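You operate a simulated robot arm through the tools that you are given. There is no shell and no other tool.

The job below is to be done with a simulated robot arm. You get a single attempt, and the scene is never put back.

## Task
Wind the grey vice open, oil its screw and wind it closed again.
Fine: put the red oil can back. Set down upright: red oil can.
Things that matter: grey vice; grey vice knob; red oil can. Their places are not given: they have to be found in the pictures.

Only the result counts: the job must be done as asked and must still hold three seconds after the hand-in. Knocking over, shifting, dropping, spilling or breaking anything else fails it.

## Robot
A 7-joint arm with a two-finger parallel gripper, fixed in place. Base frame: the origin is on the floor under the middle of its stand, x ahead of it, y to its left, z up. Lengths are in m, angles in rad, forces in N, time in s.
It reaches about 1.479 m from its shoulder. Its first joint turns from -2.897 to 2.897 rad. Payload 4.4 kg.
The TCP is the grasp point between the finger pads, 0.023 m short of the fingertips. In the tool frame z runs along the fingers and y along their closing line. The gripper opens to 0.094 m. The fingers are 0.038 m wide and 0.01 m thick; the gripper's body (0.054 by 0.096 m) begins 0.039 m behind the TCP.
Orientation is that of the tool frame in the base frame, as [roll, pitch, yaw] about the fixed x, y, z axes, in that order (R = Rz(yaw) Ry(pitch) Rx(roll)). With the fingers straight down and closing along the base's y, the tool's x points along the base's -x, its y along +y and its z along -z.

## Interface
- The arm moves only by the tool servo_tool. Its argument "targets" is one flat list of numbers, 7 for each row, row after row: the gripper command, from -1 (shut) to 1 (fully open), values between in proportion, then the shift along the base's x, y, z in m, then the turn, a rotation vector about the base's x, y, z in rad. In form: [grip, dx, dy, dz, rx, ry, rz, grip, dx, dy, dz, rx, ry, rz, ...]. A call has 1 to 20 rows; each row is the pose to reach, as a shift and turn from the pose commanded when the call began. A row lasts 0.2 s, in which the tool goes at most 0.05 m and 0.15 rad; a call with a longer step from one row to the next is refused whole, and so is a gripper value outside its range. Where a pose cannot be reached the arm comes as near as it can. A force on the tool above 90 N (or 10 N above the force at the start of the call, whichever is more), or a blocked arm, ends the call early, and 0.2 s more pass. The fingers move at their own pace (about 0.072 m/s each) and stop on an object; they squeeze with about 25 N. The grip force told is the motor's: it shows also when the fingers shut on nothing. Time passes only in rows, and 0.2 s behind the last, so rows that repeat a pose let the fingers close. The reply holds the time, the measured pose of the TCP, the force on the tool along the base axes, the opening and the grip force, in the units named above and with some noise, with the torque about the TCP (base axes, N m) and any sound that the robot's microphone picked up, and new pictures: "pictures" is both (left out), scene, wrist or none.
- Cameras (640 x 400 px; columns grow to the right, rows downward): "scene" is fixed at [0.2083, 0.6487, 1.6053]; the picture's right is [-0.47, -0.88, 0.00], its down [-0.52, 0.27, -0.81] and it looks along [0.72, -0.38, -0.58] (base axes); focal length 374 px, centre (320, 200). "wrist" rides on the gripper at [0.086, 0.016, -0.074] in the tool frame; the picture's right is [-0.18, 0.98, 0.00], its down [-0.58, -0.11, -0.81] and it looks along [-0.79, -0.15, 0.59] (tool axes); focal length 243 px, centre (320, 200).
- point_at(camera, pixels): for up to 12 pixels [column, row] of the newest picture of that camera ("zoom" is the newest enlarged one), the place [x, y, z] in the base frame of the surface seen there, good to about 0.002 m, but the place of the scene camera against the robot may be out by one fixed shift of up to 0.018 m in any direction. No time passes.
- inspect(camera, box): a new picture of the part [left, top, right, bottom] of that camera's present view, enlarged. No time passes.
- finish_job(): hands the job in; it is judged then, once.

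Open the gripper and draw the arm clear of the work before you hand the job in, unless the task says otherwise.

The tools are called after "Call:" as a command line: name --argument value ..., lists and objects as JSON in quotes. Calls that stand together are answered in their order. servo_tool: Moves the arm, as the interface text tells. Its arguments: {"type":"object","properties":{"targets":{"type":"array"},"pictures":{"type":"string","enum":["both","scene","wrist","none"]}},"required":["targets"]} The other tools are called the same way: point_at (camera, pixels) gives the place of the surface under pixels of a picture; inspect (camera, box) takes an enlarged picture of a part of a camera's view; finish_job () hands the job in.

At the start:

```text
clock: 0.0
position: [0.6111, 0.3125, 1.2845]
orientation: [-3.141, 0.001, 3.14]
force: [-0.8, 0.2, -0.4]
moment: [0.0, 0.02, 0.04]
gripper_width: 0.094
grasp_force: 0.2
```

scene: 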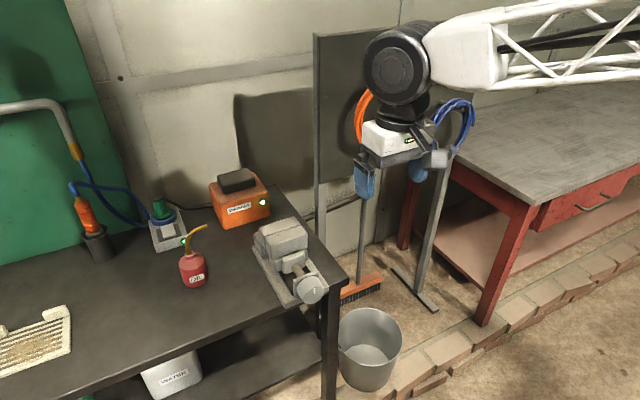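
wrist: 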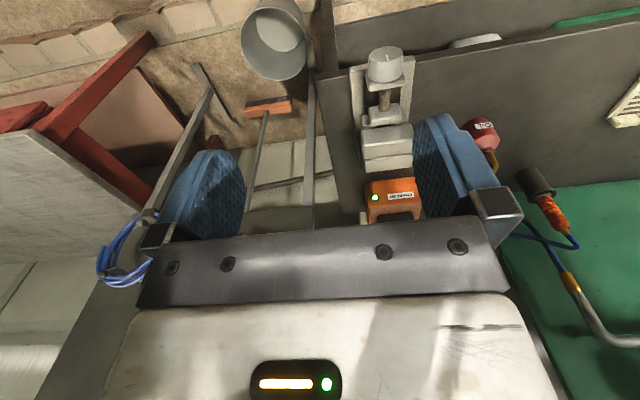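

The scene picture shows the vice around (285,262) with its knob near (311,289), and the red oil can around (193,265). I enlarge the view of both before planning.

Call:
inspect --camera "scene" --box '[230, 200, 350, 320]'

Call:
inspect --camera "scene" --box '[140, 200, 260, 300]'

Call:
inspect --camera "wrist" --box '[320, 20, 520, 220]'

```text
3.33 times, centred on (290, 260) of scene
```

zoom: 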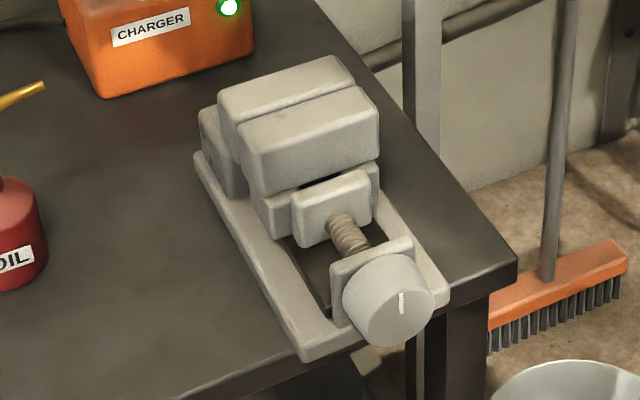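

```text
4.00 times, centred on (200, 250) of scene
```

zoom: 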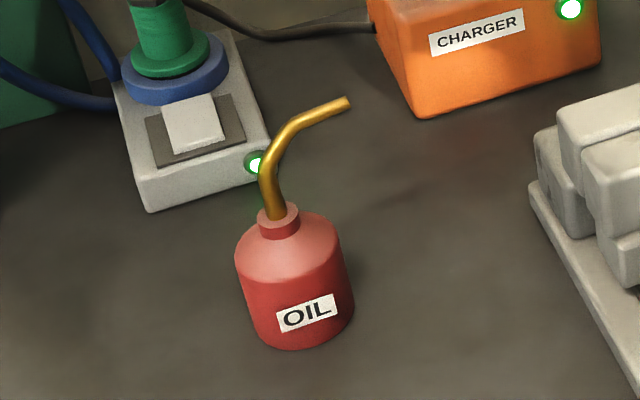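

```text
2.00 times, centred on (420, 120) of wrist
```

zoom: 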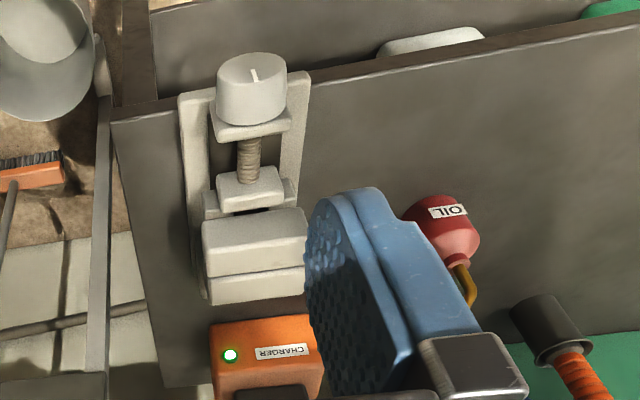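

I measure places on the vice, knob and can from the scene camera. The pixels are knob (311,289), mark on face (316,290), screw (294,268), jaws (272,232)/(290,238) and can body, neck and spout.

Call:
point_at --camera "scene" --pixels '[[315, 290], [316, 287], [303, 283], [295, 270], [297, 274], [279, 244], [300, 235], [276, 228], [285, 280], [295, 305], [312, 302], [270, 240]]'

Call:
point_at --camera "scene" --pixels '[[193, 270], [190, 255], [190, 252], [188, 245], [193, 235], [204, 226], [200, 290], [186, 285], [230, 280], [210, 255], [226, 225], [165, 250]]'

Call:
point_at --camera "wrist" --pixels '[[385, 65], [387, 57], [385, 75], [385, 100], [388, 112], [390, 135], [390, 158], [362, 90], [470, 135], [478, 122], [371, 75], [402, 75]]'

```text
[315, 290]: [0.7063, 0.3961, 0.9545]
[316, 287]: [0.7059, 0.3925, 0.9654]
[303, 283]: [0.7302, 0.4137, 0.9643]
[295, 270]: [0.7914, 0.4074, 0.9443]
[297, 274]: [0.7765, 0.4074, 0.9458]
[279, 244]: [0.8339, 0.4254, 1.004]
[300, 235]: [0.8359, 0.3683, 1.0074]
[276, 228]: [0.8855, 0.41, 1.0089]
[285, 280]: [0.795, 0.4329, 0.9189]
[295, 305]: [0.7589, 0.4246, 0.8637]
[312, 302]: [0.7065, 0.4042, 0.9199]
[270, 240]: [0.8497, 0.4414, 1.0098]
```

```text
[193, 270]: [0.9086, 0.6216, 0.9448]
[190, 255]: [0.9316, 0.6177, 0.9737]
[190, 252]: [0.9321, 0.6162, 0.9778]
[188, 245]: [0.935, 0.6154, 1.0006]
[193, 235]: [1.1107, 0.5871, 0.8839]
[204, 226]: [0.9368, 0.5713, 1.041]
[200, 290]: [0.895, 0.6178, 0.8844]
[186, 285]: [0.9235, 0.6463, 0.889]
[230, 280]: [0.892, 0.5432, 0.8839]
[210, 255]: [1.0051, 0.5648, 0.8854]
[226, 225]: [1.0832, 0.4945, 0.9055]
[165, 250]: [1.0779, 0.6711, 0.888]
```

```text
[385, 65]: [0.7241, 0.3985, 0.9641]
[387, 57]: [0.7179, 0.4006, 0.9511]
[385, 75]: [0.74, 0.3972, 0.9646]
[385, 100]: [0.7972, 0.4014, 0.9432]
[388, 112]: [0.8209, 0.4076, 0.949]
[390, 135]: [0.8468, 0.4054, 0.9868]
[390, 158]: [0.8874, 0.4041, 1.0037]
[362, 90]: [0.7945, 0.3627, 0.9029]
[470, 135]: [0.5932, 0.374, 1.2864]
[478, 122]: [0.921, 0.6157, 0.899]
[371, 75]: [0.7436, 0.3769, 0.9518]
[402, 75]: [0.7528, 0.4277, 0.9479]
```

Wrist and scene readings differ by about 0.012 m in x, so I trust the wrist camera more. The knob face is at x≈0.718 and overhangs the table edge, with its axis along x near y≈0.40. I tilt the tool to point along +x while moving to a standoff in front of the knob.

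Call:
servo_tool --targets '[1, -0.005, 0.008, -0.016, 0, -0.1428, 0, 1, -0.01, 0.016, -0.032, 0, -0.2856, 0, 1, -0.015, 0.024, -0.048, 0, -0.4284, 0, 1, -0.02, 0.032, -0.064, 0, -0.5712, 0, 1, -0.025, 0.04, -0.08, 0, -0.714, 0, 1, -0.03, 0.048, -0.096, 0, -0.8568, 0, 1, -0.035, 0.056, -0.112, 0, -0.9996, 0, 1, -0.04, 0.064, -0.128, 0, -1.1424, 0, 1, -0.045, 0.072, -0.144, 0, -1.2852, 0, 1, -0.05, 0.08, -0.16, 0, -1.428, 0, 1, -0.055, 0.0875, -0.176, 0, -1.5708, 0, 1, -0.055, 0.0875, -0.176, 0, -1.5708, 0]'

```text
clock: 2.6
position: [0.5565, 0.3995, 1.1092]
orientation: [0.324, 1.567, 0.324]
force: [-0.7, -0.2, -0.1]
moment: [0.05, -0.01, -0.01]
gripper_width: 0.094
grasp_force: 0.1
```

scene: 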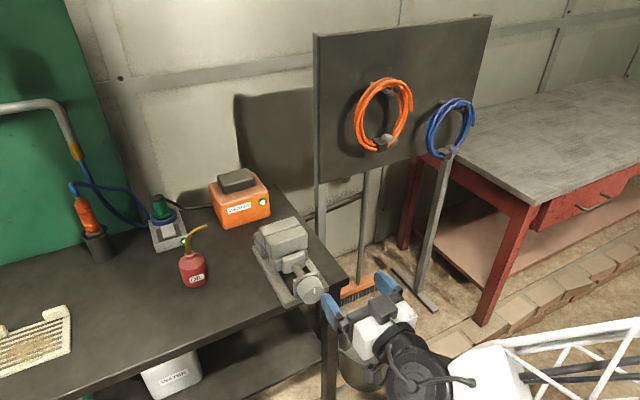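
wrist: 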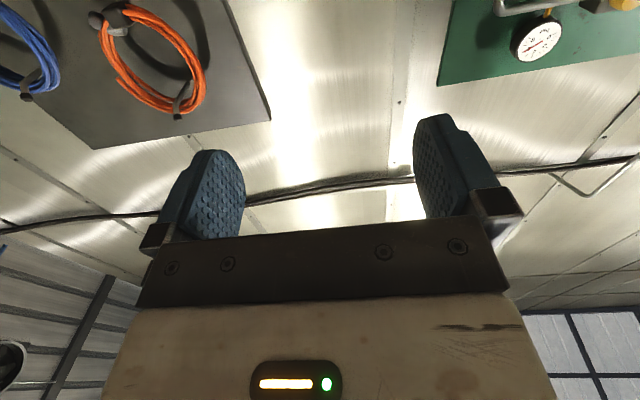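

The tool now points along +x at (0.5565, 0.3995, 1.109), but the camera is underneath and looks upward. I test the wrist roll range by rolling +rx, which should also bring the camera above the hand.

Call:
servo_tool --targets '[1, 0, 0, 0, 0.15, 0, 0, 1, 0, 0, 0, 0.3, 0, 0, 1, 0, 0, 0, 0.45, 0, 0, 1, 0, 0, 0, 0.6, 0, 0, 1, 0, 0, 0, 0.75, 0, 0, 1, 0, 0, 0, 0.9, 0, 0, 1, 0, 0, 0, 1.05, 0, 0, 1, 0, 0, 0, 1.2, 0, 0, 1, 0, 0, 0, 1.35, 0, 0, 1, 0, 0, 0, 1.5, 0, 0, 1, 0, 0, 0, 1.65, 0, 0, 1, 0, 0, 0, 1.8, 0, 0, 1, 0, 0, 0, 1.95, 0, 0, 1, 0, 0, 0, 2.1, 0, 0, 1, 0, 0, 0, 2.25, 0, 0, 1, 0, 0, 0, 2.4, 0, 0]'

```text
clock: 6.0
position: [0.5865, 0.1225, 1.2333]
orientation: [1.764, -0.816, 1.633]
force: [1.0, -0.4, 0.3]
moment: [-0.01, 0.02, 0.03]
gripper_width: 0.0937
grasp_force: 0.0
out of reach, approached as far as the arm can: row 6, 7, 8, 9, 10, 11, 12, 13, 14, 15, 16
```

scene: 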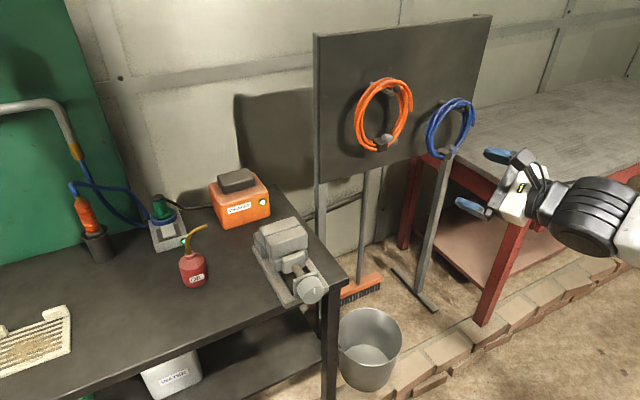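
wrist: 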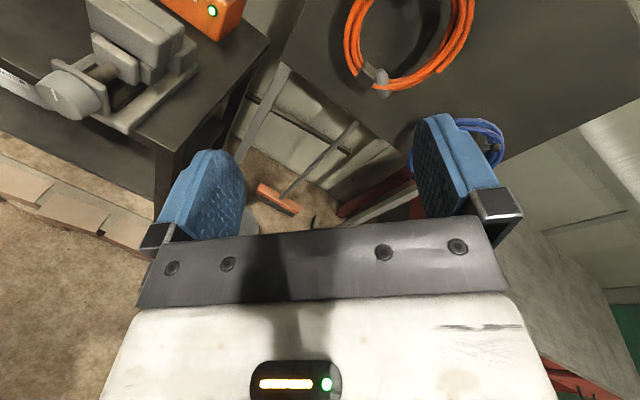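

The wrist roll hit its limit about 0.8 rad in the +rx direction and the arm drifted off, still clear of everything. I send one still row to see which pose the controller now holds as commanded.

Call:
servo_tool --targets '[1, 0, 0, 0, 0, 0, 0, 1, 0, 0, 0, 0, 0, 0]' --pictures "none"

```text
clock: 6.6
position: [0.5878, 0.1221, 1.2325]
orientation: [1.767, -0.814, 1.633]
force: [0.0, 0.7, -0.7]
moment: [0.02, 0.01, -0.03]
gripper_width: 0.094
grasp_force: 0.0
```

The hold pose equals the achieved pose, since no out-of-reach flag came back. I retrace back to the fingers-forward, camera-below pose with the computed rotation and shift.

Call:
servo_tool --targets '[1, -0.0026, 0.0231, -0.0103, -0.1392, -0.0181, 0.0037, 1, -0.0052, 0.0462, -0.0206, -0.2783, -0.0362, 0.0075, 1, -0.0078, 0.0693, -0.0309, -0.4175, -0.0542, 0.0112, 1, -0.0104, 0.0924, -0.0412, -0.5567, -0.0723, 0.0149, 1, -0.013, 0.1156, -0.0515, -0.6958, -0.0904, 0.0187, 1, -0.0156, 0.1387, -0.0618, -0.835, -0.1085, 0.0224, 1, -0.0182, 0.1618, -0.072, -0.9742, -0.1265, 0.0261, 1, -0.0208, 0.1849, -0.0823, -1.1133, -0.1446, 0.0299, 1, -0.0234, 0.208, -0.0926, -1.2525, -0.1627, 0.0336, 1, -0.026, 0.2311, -0.1029, -1.3916, -0.1808, 0.0374, 1, -0.0286, 0.2543, -0.1132, -1.5308, -0.1988, 0.0411, 1, -0.0313, 0.2774, -0.1235, -1.67, -0.2169, 0.0448, 1, -0.0313, 0.2774, -0.1235, -1.8091, -0.235, 0.0486, 1, -0.0313, 0.2774, -0.1235, -1.9483, -0.2531, 0.0523, 1, -0.0313, 0.2774, -0.1235, -2.0875, -0.2711, 0.056, 1, -0.0313, 0.2774, -0.1235, -2.2266, -0.2892, 0.0598, 1, -0.0313, 0.2774, -0.1235, -2.3658, -0.3073, 0.0635, 1, -0.0313, 0.2774, -0.1235, -2.3658, -0.3073, 0.0635]' --pictures "scene"

```text
clock: 10.4
position: [0.5625, 0.411, 1.1112]
orientation: [-1.312, 1.568, -1.313]
force: [0.2, 0.7, -0.5]
moment: [0.02, -0.02, 0.0]
gripper_width: 0.0939
grasp_force: 0.1
out of reach, approached as far as the arm can: row 1, 2, 3, 4, 5, 6, 7, 8, 9
```

scene: 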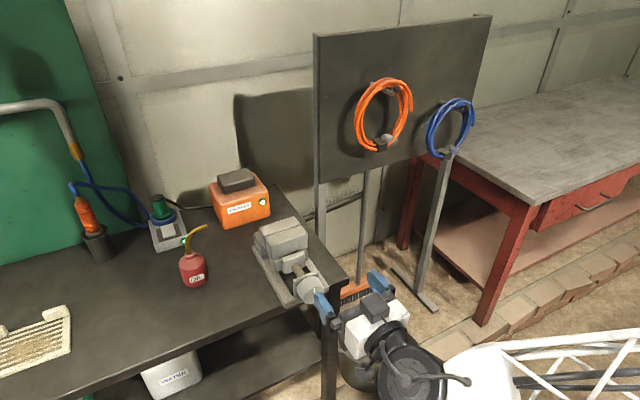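

The tool is back in front of the vice, pointing +x with the camera below. I now test the negative roll direction, 1.5 rad first.

Call:
servo_tool --targets '[1, 0, 0, 0, -0.15, 0, 0, 1, 0, 0, 0, -0.3, 0, 0, 1, 0, 0, 0, -0.45, 0, 0, 1, 0, 0, 0, -0.6, 0, 0, 1, 0, 0, 0, -0.75, 0, 0, 1, 0, 0, 0, -0.9, 0, 0, 1, 0, 0, 0, -1.05, 0, 0, 1, 0, 0, 0, -1.2, 0, 0, 1, 0, 0, 0, -1.35, 0, 0, 1, 0, 0, 0, -1.5, 0, 0]' --pictures "scene"

```text
clock: 12.6
position: [0.5626, 0.4103, 1.1095]
orientation: [-1.572, 0.067, -1.572]
force: [0.1, -0.4, -0.2]
moment: [0.01, 0.0, 0.01]
gripper_width: 0.0942
grasp_force: 0.2
```

scene: 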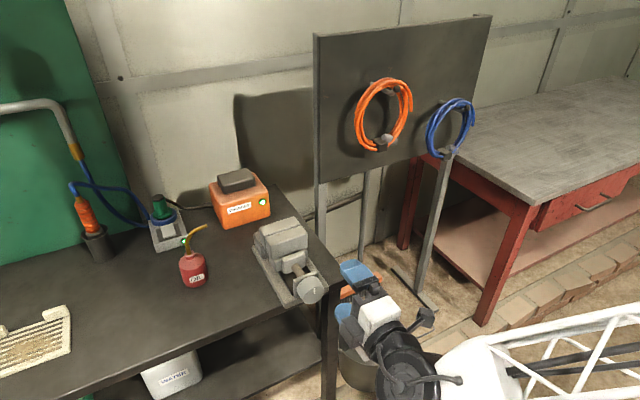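

The roll of -1.5 rad went cleanly. I continue another -1.5 rad to bring the camera on top.

Call:
servo_tool --targets '[1, 0, 0, 0, -0.15, 0, 0, 1, 0, 0, 0, -0.3, 0, 0, 1, 0, 0, 0, -0.45, 0, 0, 1, 0, 0, 0, -0.6, 0, 0, 1, 0, 0, 0, -0.75, 0, 0, 1, 0, 0, 0, -0.9, 0, 0, 1, 0, 0, 0, -1.05, 0, 0, 1, 0, 0, 0, -1.2, 0, 0, 1, 0, 0, 0, -1.35, 0, 0, 1, 0, 0, 0, -1.5, 0, 0, 1, 0, 0, 0, -1.64, 0, 0]'

```text
clock: 15.0
position: [0.5627, 0.412, 1.1088]
orientation: [1.975, -1.569, 1.164]
force: [-0.6, 0.7, 0.8]
moment: [0.01, 0.05, 0.0]
gripper_width: 0.0937
grasp_force: 0.1
```

scene: 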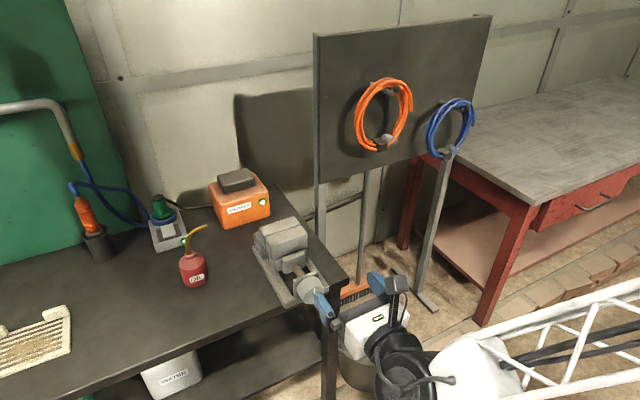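
wrist: 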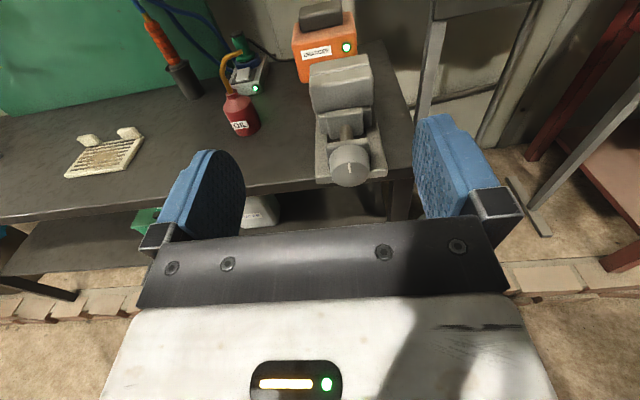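

The camera is now on top and sees the vice at (345,110), the knob at (350,165) and the can at (240,112). I zoom in and measure the knob with the wrist camera.

Call:
inspect --camera "wrist" --box '[290, 40, 410, 200]'

Call:
point_at --camera "wrist" --pixels '[[350, 165], [350, 172], [350, 180], [337, 165], [363, 165], [350, 150], [335, 155], [366, 155], [344, 130], [346, 122], [342, 88], [342, 68]]'

```text
2.50 times, centred on (350, 120) of wrist
```

zoom: 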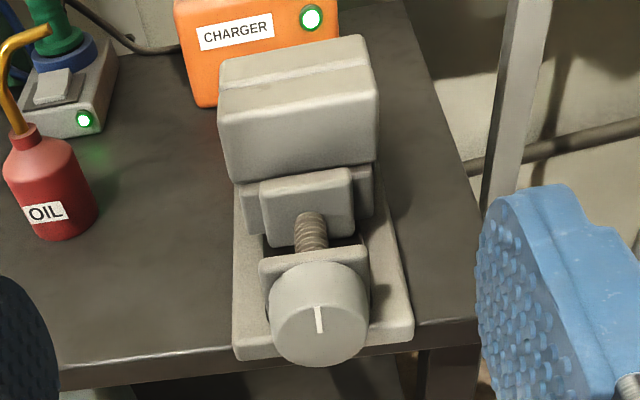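

```text
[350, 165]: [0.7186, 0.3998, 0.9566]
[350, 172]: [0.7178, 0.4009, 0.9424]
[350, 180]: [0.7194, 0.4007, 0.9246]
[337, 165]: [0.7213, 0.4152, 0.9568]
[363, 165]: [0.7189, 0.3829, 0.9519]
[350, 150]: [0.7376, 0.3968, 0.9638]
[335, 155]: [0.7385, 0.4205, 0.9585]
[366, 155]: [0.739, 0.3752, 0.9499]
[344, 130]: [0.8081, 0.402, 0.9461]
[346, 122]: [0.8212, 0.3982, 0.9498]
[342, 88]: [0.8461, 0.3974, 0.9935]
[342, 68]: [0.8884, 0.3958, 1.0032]
```

I measure knob face edges, the end plate behind it, and the screw on the zoomed picture.

Call:
point_at --camera "zoom" --pixels '[[320, 285], [320, 362], [276, 325], [363, 325], [320, 308], [320, 332], [320, 270], [320, 262], [318, 255], [275, 262], [365, 262], [310, 228]]'

Call:
point_at --camera "zoom" --pixels '[[243, 352], [405, 338], [240, 345], [300, 205], [325, 205], [262, 230], [345, 225], [305, 155], [240, 100], [365, 100], [300, 80], [200, 350]]'

```text
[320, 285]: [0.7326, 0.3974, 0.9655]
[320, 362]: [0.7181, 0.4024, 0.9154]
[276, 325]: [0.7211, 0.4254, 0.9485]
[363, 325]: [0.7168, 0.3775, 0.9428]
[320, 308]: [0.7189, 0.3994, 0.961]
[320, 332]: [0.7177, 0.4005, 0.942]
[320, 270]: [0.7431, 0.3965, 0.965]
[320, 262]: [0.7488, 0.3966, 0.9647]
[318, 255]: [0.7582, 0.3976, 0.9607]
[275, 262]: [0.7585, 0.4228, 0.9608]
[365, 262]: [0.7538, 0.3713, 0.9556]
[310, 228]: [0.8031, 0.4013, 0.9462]
```

```text
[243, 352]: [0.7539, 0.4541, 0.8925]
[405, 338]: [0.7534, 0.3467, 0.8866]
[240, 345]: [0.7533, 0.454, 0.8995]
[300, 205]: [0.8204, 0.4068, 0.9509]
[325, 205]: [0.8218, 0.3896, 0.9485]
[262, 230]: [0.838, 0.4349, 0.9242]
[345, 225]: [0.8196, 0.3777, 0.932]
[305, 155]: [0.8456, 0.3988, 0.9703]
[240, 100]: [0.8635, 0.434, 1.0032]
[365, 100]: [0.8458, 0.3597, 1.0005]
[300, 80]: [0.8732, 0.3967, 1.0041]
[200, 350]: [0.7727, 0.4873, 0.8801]
```

The knob is a cylinder of radius ≈0.025 centred at (y≈0.400, z≈0.940), spanning x 0.718–0.750, with the end plate at x≈0.754. I move to a standoff straight in front of it.

Call:
servo_tool --targets '[1, 0.015, -0.003, -0.034, 0, 0, 0, 1, 0.03, -0.006, -0.068, 0, 0, 0, 1, 0.045, -0.009, -0.102, 0, 0, 0, 1, 0.06, -0.012, -0.136, 0, 0, 0, 1, 0.075, -0.012, -0.169, 0, 0, 0, 1, 0.075, -0.012, -0.169, 0, 0, 0]'

```text
clock: 16.4
position: [0.6382, 0.3983, 0.9404]
orientation: [1.587, -1.571, 1.556]
force: [-0.3, -0.4, 0.4]
moment: [0.0, -0.02, -0.01]
gripper_width: 0.0941
grasp_force: 0.0
```

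scene: 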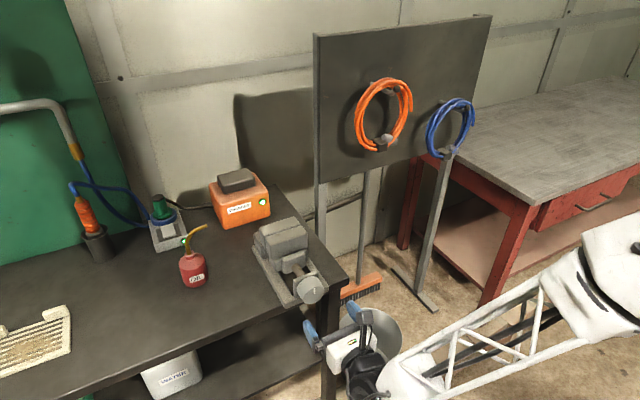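
wrist: 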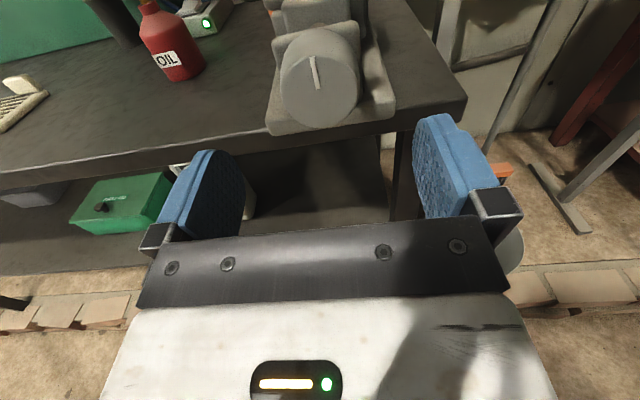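

The knob is close now, with its face around (318,85) in the wrist picture. I remeasure its edges for exact centring.

Call:
inspect --camera "wrist" --box '[260, 0, 420, 140]'

Call:
point_at --camera "wrist" --pixels '[[283, 88], [354, 78], [320, 123], [315, 55], [316, 70], [318, 90], [310, 40], [300, 37], [280, 60], [358, 50], [275, 125], [385, 110]]'

```text
2.86 times, centred on (340, 70) of wrist
```

zoom: 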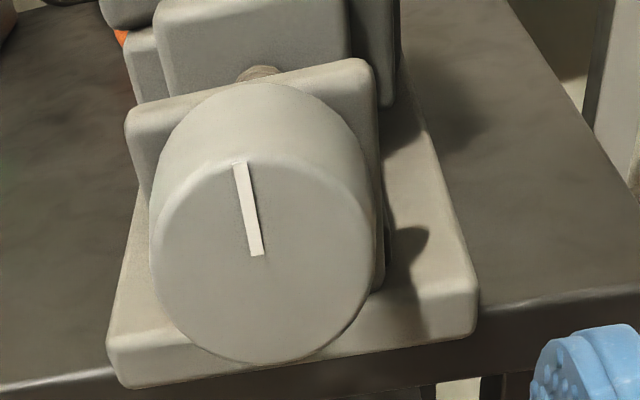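

```text
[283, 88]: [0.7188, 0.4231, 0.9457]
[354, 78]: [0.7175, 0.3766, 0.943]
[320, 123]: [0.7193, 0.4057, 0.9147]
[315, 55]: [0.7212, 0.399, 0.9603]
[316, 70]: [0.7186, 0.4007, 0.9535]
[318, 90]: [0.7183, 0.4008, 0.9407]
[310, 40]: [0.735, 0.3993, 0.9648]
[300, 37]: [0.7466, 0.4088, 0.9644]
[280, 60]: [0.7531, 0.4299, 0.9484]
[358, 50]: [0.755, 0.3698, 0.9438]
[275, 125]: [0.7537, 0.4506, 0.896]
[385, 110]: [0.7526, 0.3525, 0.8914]
```

Knob centre is confirmed at (0.400, 0.940) in y,z with the index mark pointing up. I advance so the fingers straddle the knob, with tips at x≈0.745, then close.

Call:
servo_tool --targets '[1, 0.03, 0.001, 0, 0, 0, 0, 1, 0.06, 0.0015, 0, 0, 0, 0, 1, 0.084, 0.0015, 0, 0, 0, 0, 1, 0.084, 0.0015, 0, 0, 0, 0, -1, 0.084, 0.0015, 0, 0, 0, 0, -1, 0.084, 0.0015, 0, 0, 0, 0, -1, 0.084, 0.0015, 0, 0, 0, 0]'

```text
clock: 18.0
position: [0.7189, 0.3998, 0.9386]
orientation: [-1.573, -1.571, -1.569]
force: [12.5, 13.3, -4.2]
moment: [-0.02, 0.01, 0.51]
gripper_width: 0.0568
grasp_force: 45.0
```

scene: 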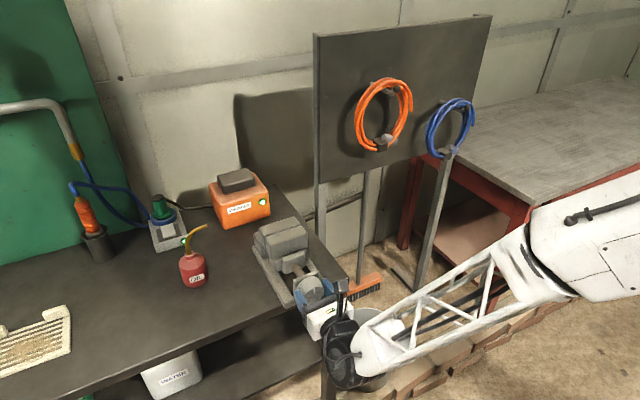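
wrist: 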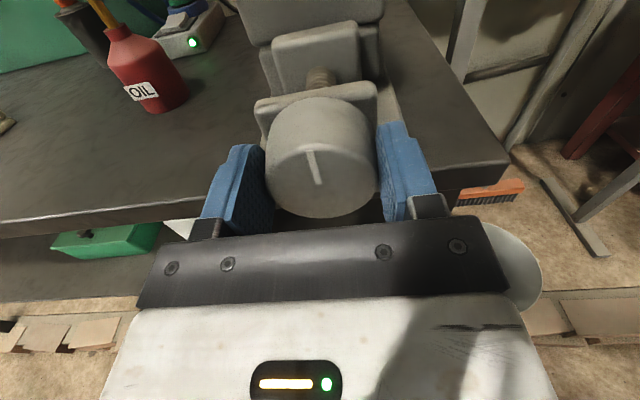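

The fingers stopped at 0.0568 m with a 45 N motor reading and about 12–13 N on the tool in x and y. I zoom in to check how they sit on the knob.

Call:
inspect --camera "wrist" --box '[200, 60, 460, 240]'

Call:
servo_tool --targets '[-1, 0, 0, 0, 0, 0, 0, -1, 0, 0, 0, 0, 0, 0]' --pictures "none"

```text
2.22 times, centred on (330, 150) of wrist
```

zoom: 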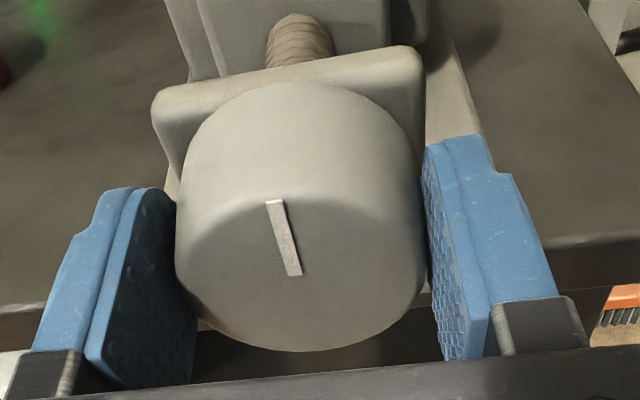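

```text
clock: 18.6
position: [0.7192, 0.3993, 0.9393]
orientation: [-1.541, -1.569, -1.599]
force: [17.8, 20.2, -4.5]
moment: [-0.01, 0.1, 0.49]
gripper_width: 0.0565
grasp_force: 45.3
```

The fingers hold the knob at about 0.0565 m across. I try a small turn of -0.45 rad about x, counter-clockwise as seen from the front, to see whether the knob follows.

Call:
servo_tool --targets '[-1, -0.001, 0, 0, -0.1, 0, 0, -1, -0.002, 0, 0, -0.2, 0, 0, -1, -0.002, 0, 0, -0.3, 0, 0, -1, -0.002, 0, 0, -0.45, 0, 0, -1, -0.002, 0, 0, -0.45, 0, 0]'

```text
clock: 19.8
position: [0.7185, 0.4015, 0.9396]
orientation: [1.573, -1.118, 1.567]
force: [31.6, 25.5, -19.0]
moment: [0.12, 0.36, 0.35]
gripper_width: 0.0563
grasp_force: 44.9
```

scene: 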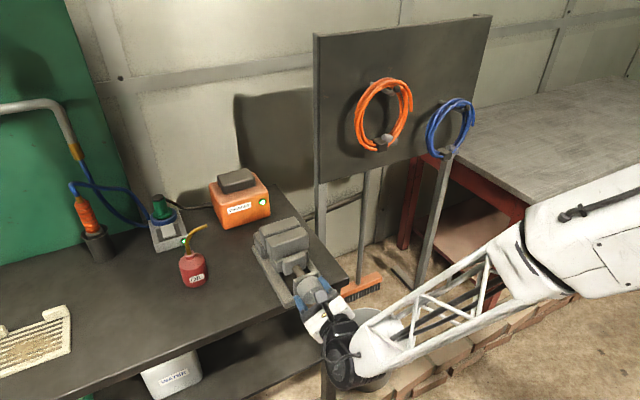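
wrist: 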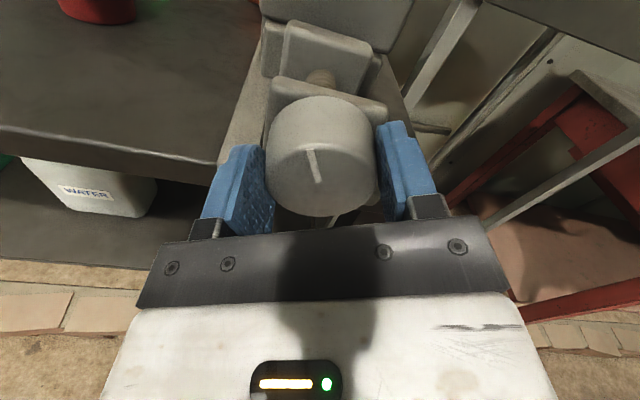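

The knob followed: the mark stays aligned with the gripper, and a gap appears between the jaws in the scene view. I zoom in to judge how far it opened and whether the knob moves axially.

Call:
inspect --camera "scene" --box '[240, 205, 340, 325]'

Call:
inspect --camera "wrist" --box '[200, 0, 460, 240]'

Call:
point_at --camera "wrist" --pixels '[[312, 165], [320, 195], [320, 110], [325, 85], [320, 78], [325, 40], [325, 30], [290, 160], [365, 160]]'

```text
3.33 times, centred on (290, 265) of scene
```

zoom: 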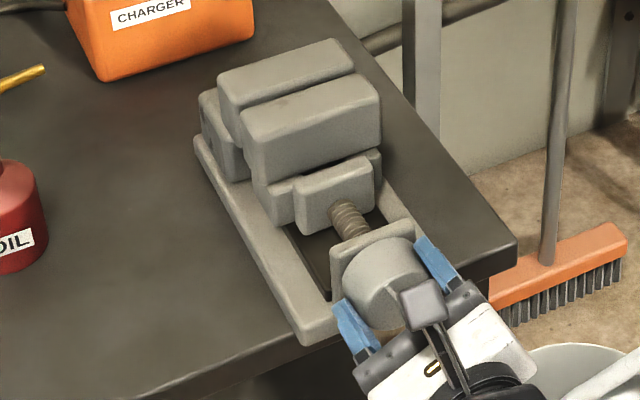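

```text
1.67 times, centred on (330, 120) of wrist
```

zoom: 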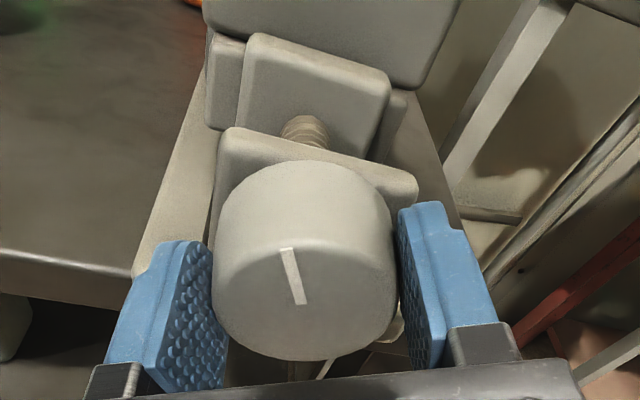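

```text
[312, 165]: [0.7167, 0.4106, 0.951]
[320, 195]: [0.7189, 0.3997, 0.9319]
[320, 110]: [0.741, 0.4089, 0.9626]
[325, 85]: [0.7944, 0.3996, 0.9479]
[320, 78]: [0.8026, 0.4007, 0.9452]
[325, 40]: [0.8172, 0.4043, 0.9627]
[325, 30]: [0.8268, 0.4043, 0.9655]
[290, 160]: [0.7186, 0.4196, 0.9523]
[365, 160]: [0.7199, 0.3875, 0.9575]
```

The knob face stays at x≈0.718 while the moving jaw shifts toward it, so the knob only rotates. Tool forces rose to about 31 N in x, so I probe with a small +2 mm x shift to learn the sign and relieve it.

Call:
servo_tool --targets '[-1, 0.002, 0, 0, 0, 0, 0, -1, 0.002, 0, 0, 0, 0, 0]' --pictures "none"

Call:
servo_tool --targets '[-1, 0, -0.002, 0, 0, 0, 0, -1, 0, -0.002, 0, 0, 0, 0]' --pictures "none"

```text
clock: 20.4
position: [0.7195, 0.4006, 0.9395]
orientation: [1.575, -1.122, 1.568]
force: [-47.8, 14.1, -8.9]
moment: [0.08, 0.44, 0.49]
gripper_width: 0.0568
grasp_force: 44.9
```

```text
clock: 21.0
position: [0.7207, 0.4007, 0.9403]
orientation: [1.575, -1.12, 1.571]
force: [-42.9, 60.5, -30.3]
moment: [0.25, 1.11, 2.15]
gripper_width: 0.0568
grasp_force: 45.7
```

The reading is the environment's force on the tool, and it is very stiff at about 40 N/mm in x and 23 N/mm in y. I relieve it with dx -1.1 mm and dy +2.6 mm.

Call:
servo_tool --targets '[-1, -0.0011, 0.0026, 0, 0, 0, 0, -1, -0.0011, 0.0026, 0, 0, 0, 0]' --pictures "none"

```text
clock: 21.6
position: [0.7206, 0.4006, 0.9384]
orientation: [1.575, -1.12, 1.567]
force: [-25.9, 39.8, -33.3]
moment: [0.22, 1.11, 1.08]
gripper_width: 0.0565
grasp_force: 45.1
```

Residual side loads remain because of friction in the grip. I open the fingers to release the stress and read the free pose.

Call:
servo_tool --targets '[0, 0, 0, 0, 0, 0, 0, 1, 0, 0, 0, 0, 0, 0, 1, 0, 0, 0, 0, 0, 0]'

```text
clock: 22.4
position: [0.7211, 0.4023, 0.9408]
orientation: [1.569, -1.122, 1.572]
force: [-0.6, 0.1, -0.3]
moment: [-0.01, -0.01, 0.01]
gripper_width: 0.094
grasp_force: 0.0
```

scene: 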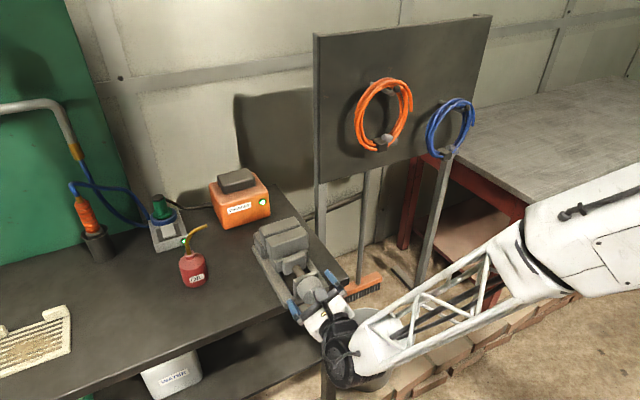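
wrist: 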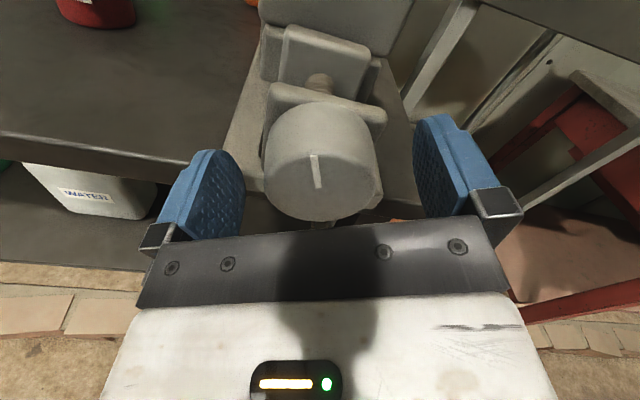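

Released cleanly; the free pose is (0.7211, 0.4023, 0.9408), a couple of mm off the knob centre in y. I measure the present jaw gap to get the screw's travel per radian.

Call:
inspect --camera "scene" --box '[240, 205, 320, 305]'

Call:
point_at --camera "scene" --pixels '[[280, 240], [274, 226], [281, 224], [290, 236], [272, 233], [288, 259], [284, 228]]'

Call:
point_at --camera "wrist" --pixels '[[318, 40], [320, 50], [322, 60], [318, 170], [310, 185], [320, 200], [270, 160], [374, 160], [315, 110], [325, 100]]'

```text
4.00 times, centred on (280, 255) of scene
```

zoom: 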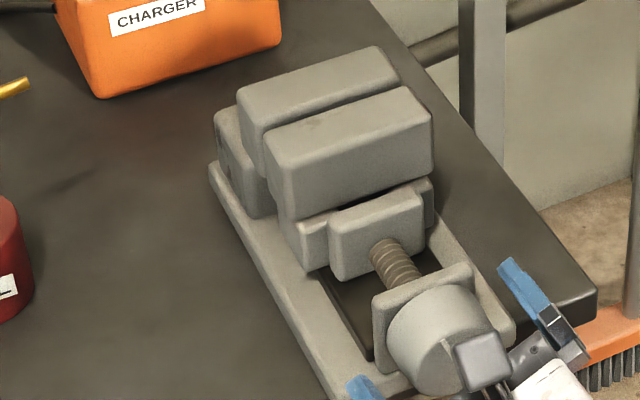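

```text
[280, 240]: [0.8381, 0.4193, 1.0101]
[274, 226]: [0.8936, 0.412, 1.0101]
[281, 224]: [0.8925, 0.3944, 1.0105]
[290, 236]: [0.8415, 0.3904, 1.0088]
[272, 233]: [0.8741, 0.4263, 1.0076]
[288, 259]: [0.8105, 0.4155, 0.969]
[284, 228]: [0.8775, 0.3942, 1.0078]
```

```text
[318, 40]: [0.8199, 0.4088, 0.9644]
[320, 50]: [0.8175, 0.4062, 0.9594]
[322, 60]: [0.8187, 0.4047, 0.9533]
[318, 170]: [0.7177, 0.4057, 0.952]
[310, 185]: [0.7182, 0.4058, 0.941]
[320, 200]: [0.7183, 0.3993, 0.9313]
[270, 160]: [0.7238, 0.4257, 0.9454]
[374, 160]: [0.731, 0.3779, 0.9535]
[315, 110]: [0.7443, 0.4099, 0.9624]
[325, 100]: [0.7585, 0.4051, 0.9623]
```

The moving block went from about x 0.8205 to 0.818, roughly 6 mm/rad. For a long opening stroke I roll the open gripper back around the knob by +3.0 rad, recentring it.

Call:
servo_tool --targets '[1, 0, -0.002, -0.001, 0.15, 0, 0, 1, 0, -0.002, -0.001, 0.3, 0, 0, 1, 0, -0.002, -0.001, 0.45, 0, 0, 1, 0, -0.002, -0.001, 0.6, 0, 0, 1, 0, -0.002, -0.001, 0.75, 0, 0, 1, 0, -0.002, -0.001, 0.9, 0, 0, 1, 0, -0.002, -0.001, 1.05, 0, 0, 1, 0, -0.002, -0.001, 1.2, 0, 0, 1, 0, -0.002, -0.001, 1.35, 0, 0, 1, 0, -0.002, -0.001, 1.5, 0, 0, 1, 0, -0.002, -0.001, 1.65, 0, 0, 1, 0, -0.002, -0.001, 1.8, 0, 0, 1, 0, -0.002, -0.001, 1.95, 0, 0, 1, 0, -0.002, -0.001, 2.1, 0, 0, 1, 0, -0.002, -0.001, 2.25, 0, 0, 1, 0, -0.002, -0.001, 2.4, 0, 0, 1, 0, -0.002, -0.001, 2.55, 0, 0, 1, 0, -0.002, -0.001, 2.7, 0, 0, 1, 0, -0.002, -0.001, 2.85, 0, 0, 1, 0, -0.002, -0.001, 3.0, 0, 0]' --pictures "scene"

Call:
servo_tool --targets '[1, 0, 0, 0, 0.15, 0, 0, 1, 0, 0, 0, 0.3, 0, 0, 1, 0, 0, 0, 0.45, 0, 0, 1, 0, 0, 0, 0.59, 0, 0, 1, 0, 0, 0, 0.59, 0, 0]' --pictures "scene"

```text
clock: 26.6
position: [0.7192, 0.3988, 0.9398]
orientation: [-1.571, 0.984, -1.569]
force: [-0.4, 0.0, 0.1]
moment: [0.02, 0.01, -0.03]
gripper_width: 0.0941
grasp_force: 0.1
```

scene: 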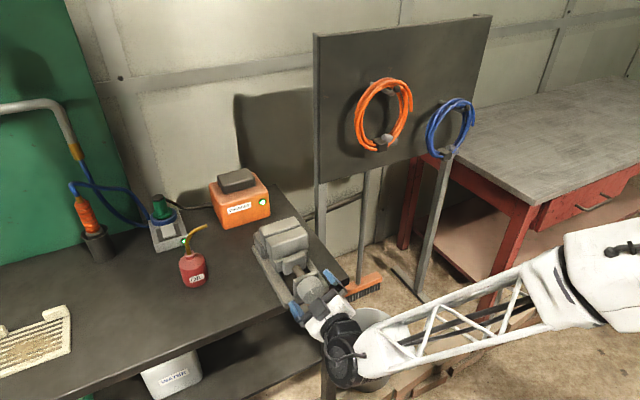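

```text
clock: 27.8
position: [0.7203, 0.3998, 0.9401]
orientation: [1.359, 1.57, 1.359]
force: [0.2, 0.6, 0.4]
moment: [0.0, -0.01, 0.0]
gripper_width: 0.0939
grasp_force: 0.0
```

scene: 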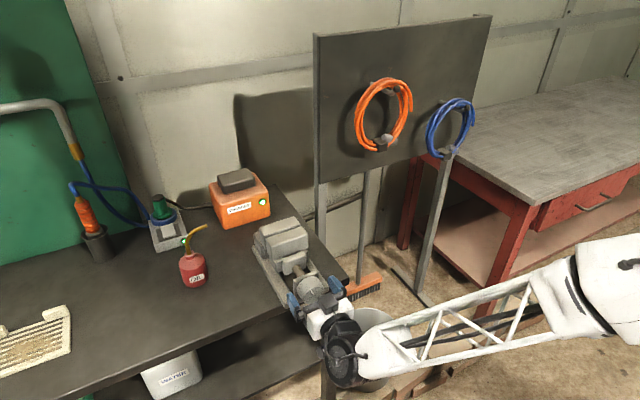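

The roll is back to the camera-below pose and centred at about (0.720, 0.3998, 0.940). I close the fingers and check the forces before turning.

Call:
servo_tool --targets '[-1, 0, 0, 0, 0, 0, 0, -1, 0, 0, 0, 0, 0, 0, -1, 0, 0, 0, 0, 0, 0]' --pictures "none"

```text
clock: 28.6
position: [0.7206, 0.3994, 0.9398]
orientation: [-1.348, 1.571, -1.348]
force: [3.8, 12.1, -2.0]
moment: [0.04, 0.04, 0.33]
gripper_width: 0.0569
grasp_force: 45.0
```

Loads are small now, with fy≈12 N. I shift +0.5 mm in y and turn the knob -1.2 rad in the opening direction.

Call:
servo_tool --targets '[-1, 0, 0.0005, 0, -0.12, 0, 0, -1, 0, 0.0005, 0, -0.24, 0, 0, -1, 0, 0.0005, 0, -0.36, 0, 0, -1, 0, 0.0005, 0, -0.48, 0, 0, -1, 0, 0.0005, 0, -0.6, 0, 0, -1, 0, 0.0005, 0, -0.72, 0, 0, -1, 0, 0.0005, 0, -0.84, 0, 0, -1, 0, 0.0005, 0, -0.96, 0, 0, -1, 0, 0.0005, 0, -1.08, 0, 0, -1, 0, 0.0005, 0, -1.2, 0, 0]' --pictures "scene"

```text
clock: 30.8
position: [0.7191, 0.3979, 0.9362]
orientation: [-1.575, 0.367, -1.575]
force: [24.9, 9.8, -69.4]
moment: [-0.06, 1.22, -0.24]
gripper_width: 0.0564
grasp_force: 44.6
```

scene: 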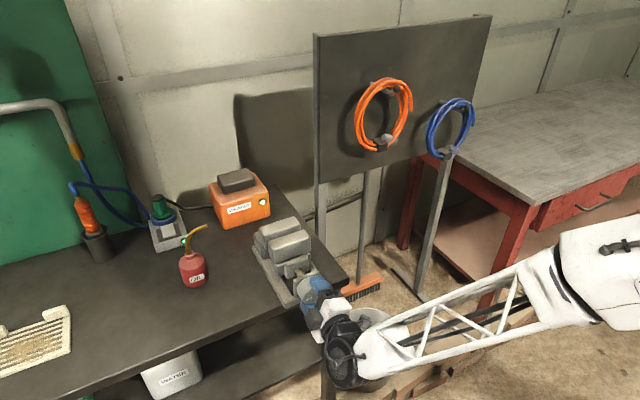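

The jaws open further. fz = -69 N says the knob centre is about 3 mm lower than my grip centre, so I shift down 3 mm and check.

Call:
servo_tool --targets '[-1, 0.0005, 0, -0.0015, 0, 0, 0, -1, 0.0005, 0, -0.003, 0, 0, 0, -1, 0.0005, 0, -0.003, 0, 0, 0]' --pictures "none"

```text
clock: 31.6
position: [0.7201, 0.4002, 0.9355]
orientation: [-1.57, 0.37, -1.57]
force: [-20.9, -19.1, -48.9]
moment: [0.02, 1.28, -0.44]
gripper_width: 0.0561
grasp_force: 45.0
```

The downward load dropped only to -49 N, so the centre is still lower. I go down another 2 mm and relieve x and y slightly.

Call:
servo_tool --targets '[-1, -0.0004, -0.0005, -0.001, 0, 0, 0, -1, -0.0004, -0.0005, -0.002, 0, 0, 0, -1, -0.0004, -0.0005, -0.002, 0, 0, 0]'

```text
clock: 32.4
position: [0.7198, 0.4008, 0.9359]
orientation: [-1.57, 0.374, -1.568]
force: [-7.5, -3.1, -28.1]
moment: [0.02, 0.65, 0.01]
gripper_width: 0.056
grasp_force: 45.5
```

scene: 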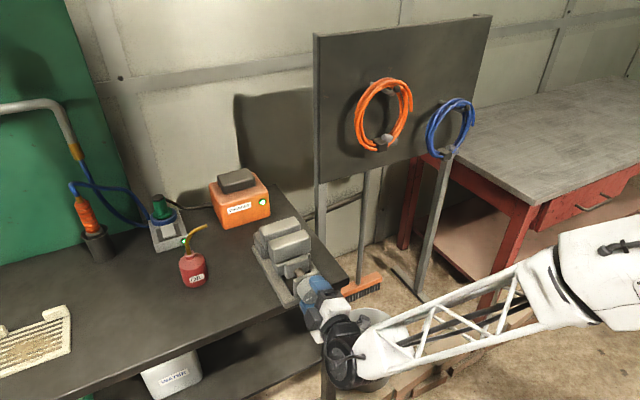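
wrist: 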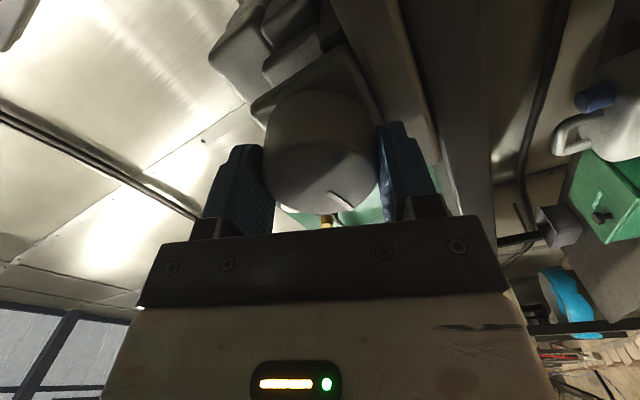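

The load is down to -28 N at the fingertips. I lower another 1.5 mm and continue the opening turn by -0.9 rad.

Call:
servo_tool --targets '[-1, 0, 0, -0.0015, 0, 0, 0, -1, 0, 0, -0.0015, -0.12, 0, 0, -1, 0, 0, -0.0015, -0.24, 0, 0, -1, 0, 0, -0.0015, -0.36, 0, 0, -1, 0, 0, -0.0015, -0.48, 0, 0, -1, 0, 0, -0.0015, -0.6, 0, 0, -1, 0, 0, -0.0015, -0.72, 0, 0, -1, 0, 0, -0.0015, -0.84, 0, 0]' --pictures "scene"

```text
clock: 34.2
position: [0.7197, 0.4016, 0.9343]
orientation: [-1.566, -0.469, -1.571]
force: [-21.9, 30.1, 34.8]
moment: [-0.08, -0.69, 0.93]
gripper_width: 0.0559
grasp_force: 44.8
```

scene: 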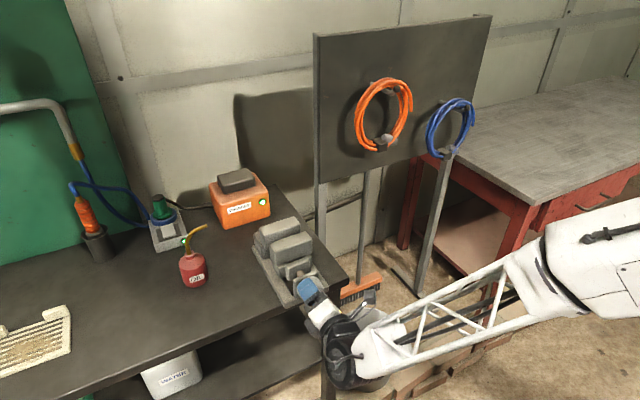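

The jaw gap is now clear in the scene view and the moving block nears the end plate. I zoom in to see the remaining travel.

Call:
inspect --camera "scene" --box '[240, 205, 340, 325]'

Call:
servo_tool --targets '[-1, -0.0005, 0.0007, 0.0015, 0, 0, 0, -1, -0.0005, 0.0007, 0.0015, 0, 0, 0]' --pictures "none"

```text
3.33 times, centred on (290, 265) of scene
```

zoom: 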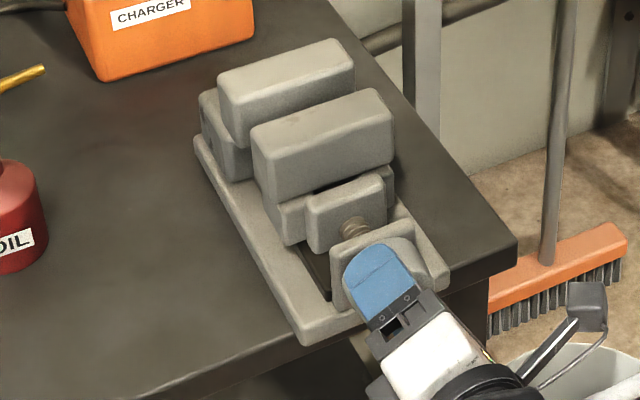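

```text
clock: 34.8
position: [0.721, 0.3999, 0.9359]
orientation: [-1.57, -0.471, -1.57]
force: [6.2, 37.4, 29.3]
moment: [-0.03, -0.8, 1.0]
gripper_width: 0.056
grasp_force: 45.3
```

The block is still a centimetre or so from the end plate. I relieve y and z a bit more and continue the opening turn by -1.0 rad.

Call:
servo_tool --targets '[-1, 0, 0.001, 0.001, 0, 0, 0, -1, 0, 0.001, 0.001, -0.12, 0, 0, -1, 0, 0.001, 0.001, -0.24, 0, 0, -1, 0, 0.001, 0.001, -0.36, 0, 0, -1, 0, 0.001, 0.001, -0.48, 0, 0, -1, 0, 0.001, 0.001, -0.6, 0, 0, -1, 0, 0.001, 0.001, -0.72, 0, 0, -1, 0, 0.001, 0.001, -0.84, 0, 0, -1, 0, 0.001, 0.001, -0.96, 0, 0]'

```text
clock: 36.8
position: [0.7205, 0.4005, 0.9351]
orientation: [-1.585, -1.432, -1.556]
force: [2.2, -20.4, 8.0]
moment: [0.02, -0.53, -0.93]
gripper_width: 0.0557
grasp_force: 45.4
```

scene: 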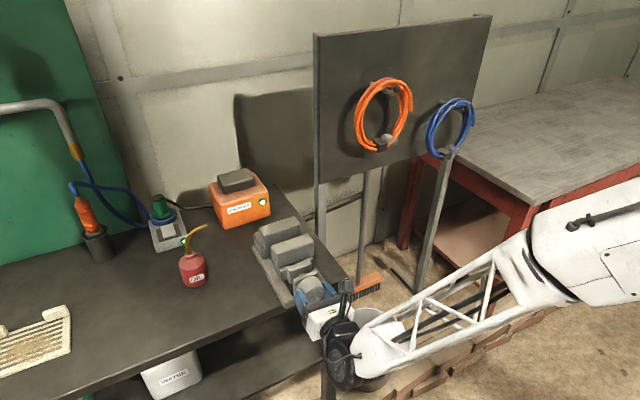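
wrist: 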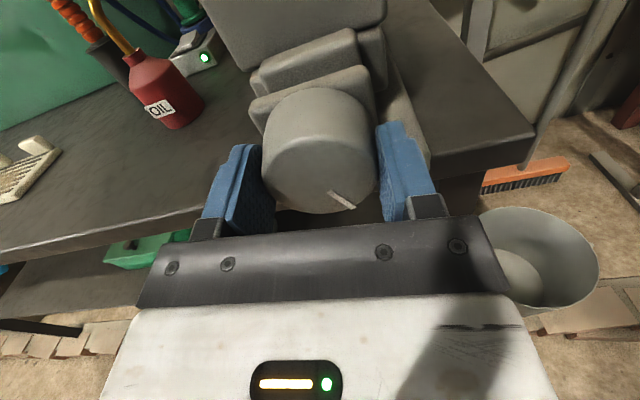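

The jaws are wide open now and the block sits close behind the end plate. I zoom both views to see how much travel is left.

Call:
inspect --camera "wrist" --box '[200, 0, 460, 220]'

Call:
inspect --camera "scene" --box '[240, 205, 340, 325]'

Call:
point_at --camera "wrist" --pixels '[[300, 65], [310, 80], [290, 45], [310, 55], [290, 25], [315, 185], [340, 200]]'

```text
1.82 times, centred on (330, 110) of wrist
```

zoom: 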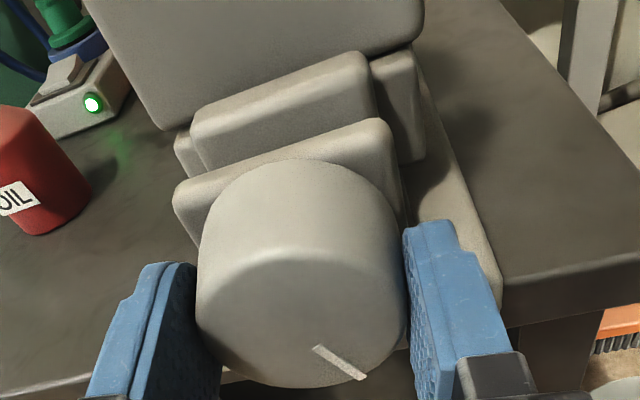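

```text
3.33 times, centred on (290, 265) of scene
```

zoom: 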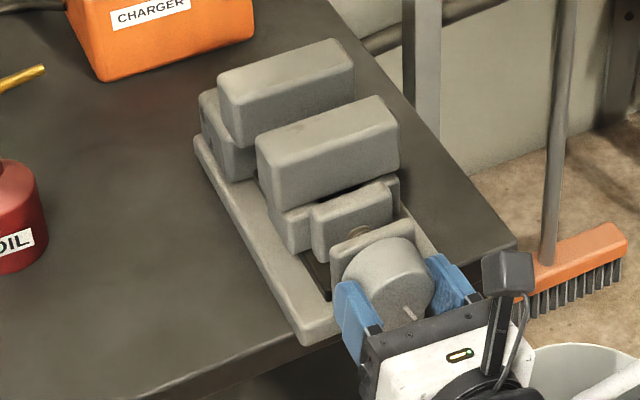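

```text
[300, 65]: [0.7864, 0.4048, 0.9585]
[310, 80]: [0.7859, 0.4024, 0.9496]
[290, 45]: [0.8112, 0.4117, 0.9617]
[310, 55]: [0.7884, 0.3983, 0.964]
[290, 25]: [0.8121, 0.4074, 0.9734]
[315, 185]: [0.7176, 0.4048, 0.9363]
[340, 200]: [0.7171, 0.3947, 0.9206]
```

The block's front face moved from x≈0.8205 to 0.786, and there is still room before the end plate. I keep turning another -0.9 rad with a small y correction, watching torque about x for an end stop.

Call:
servo_tool --targets '[-1, 0, -0.0008, 0, -0.12, 0, 0, -1, 0, -0.0008, 0, -0.24, 0, 0, -1, 0, -0.0008, 0, -0.36, 0, 0, -1, 0, -0.0008, 0, -0.48, 0, 0, -1, 0, -0.0008, 0, -0.6, 0, 0, -1, 0, -0.0008, 0, -0.72, 0, 0, -1, 0, -0.0008, 0, -0.84, 0, 0]'

```text
clock: 38.4
position: [0.7198, 0.3986, 0.9356]
orientation: [1.57, -0.87, 1.569]
force: [8.3, -20.7, -8.0]
moment: [0.03, 0.31, -0.32]
gripper_width: 0.0554
grasp_force: 44.6
```

scene: 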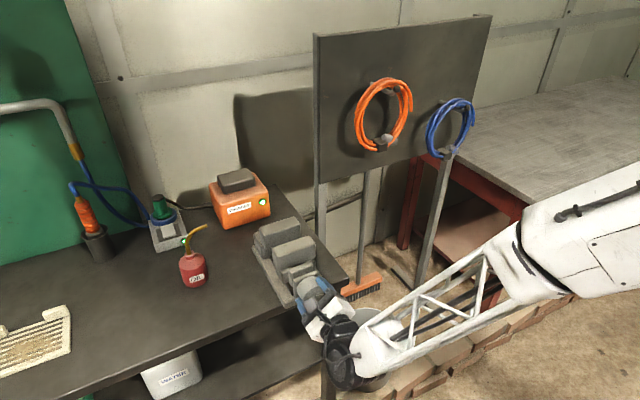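
wrist: 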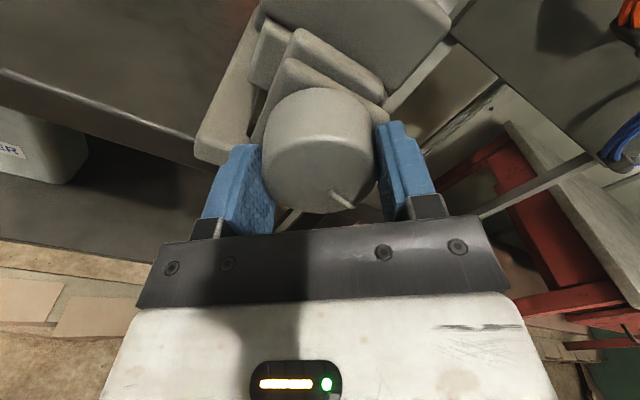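

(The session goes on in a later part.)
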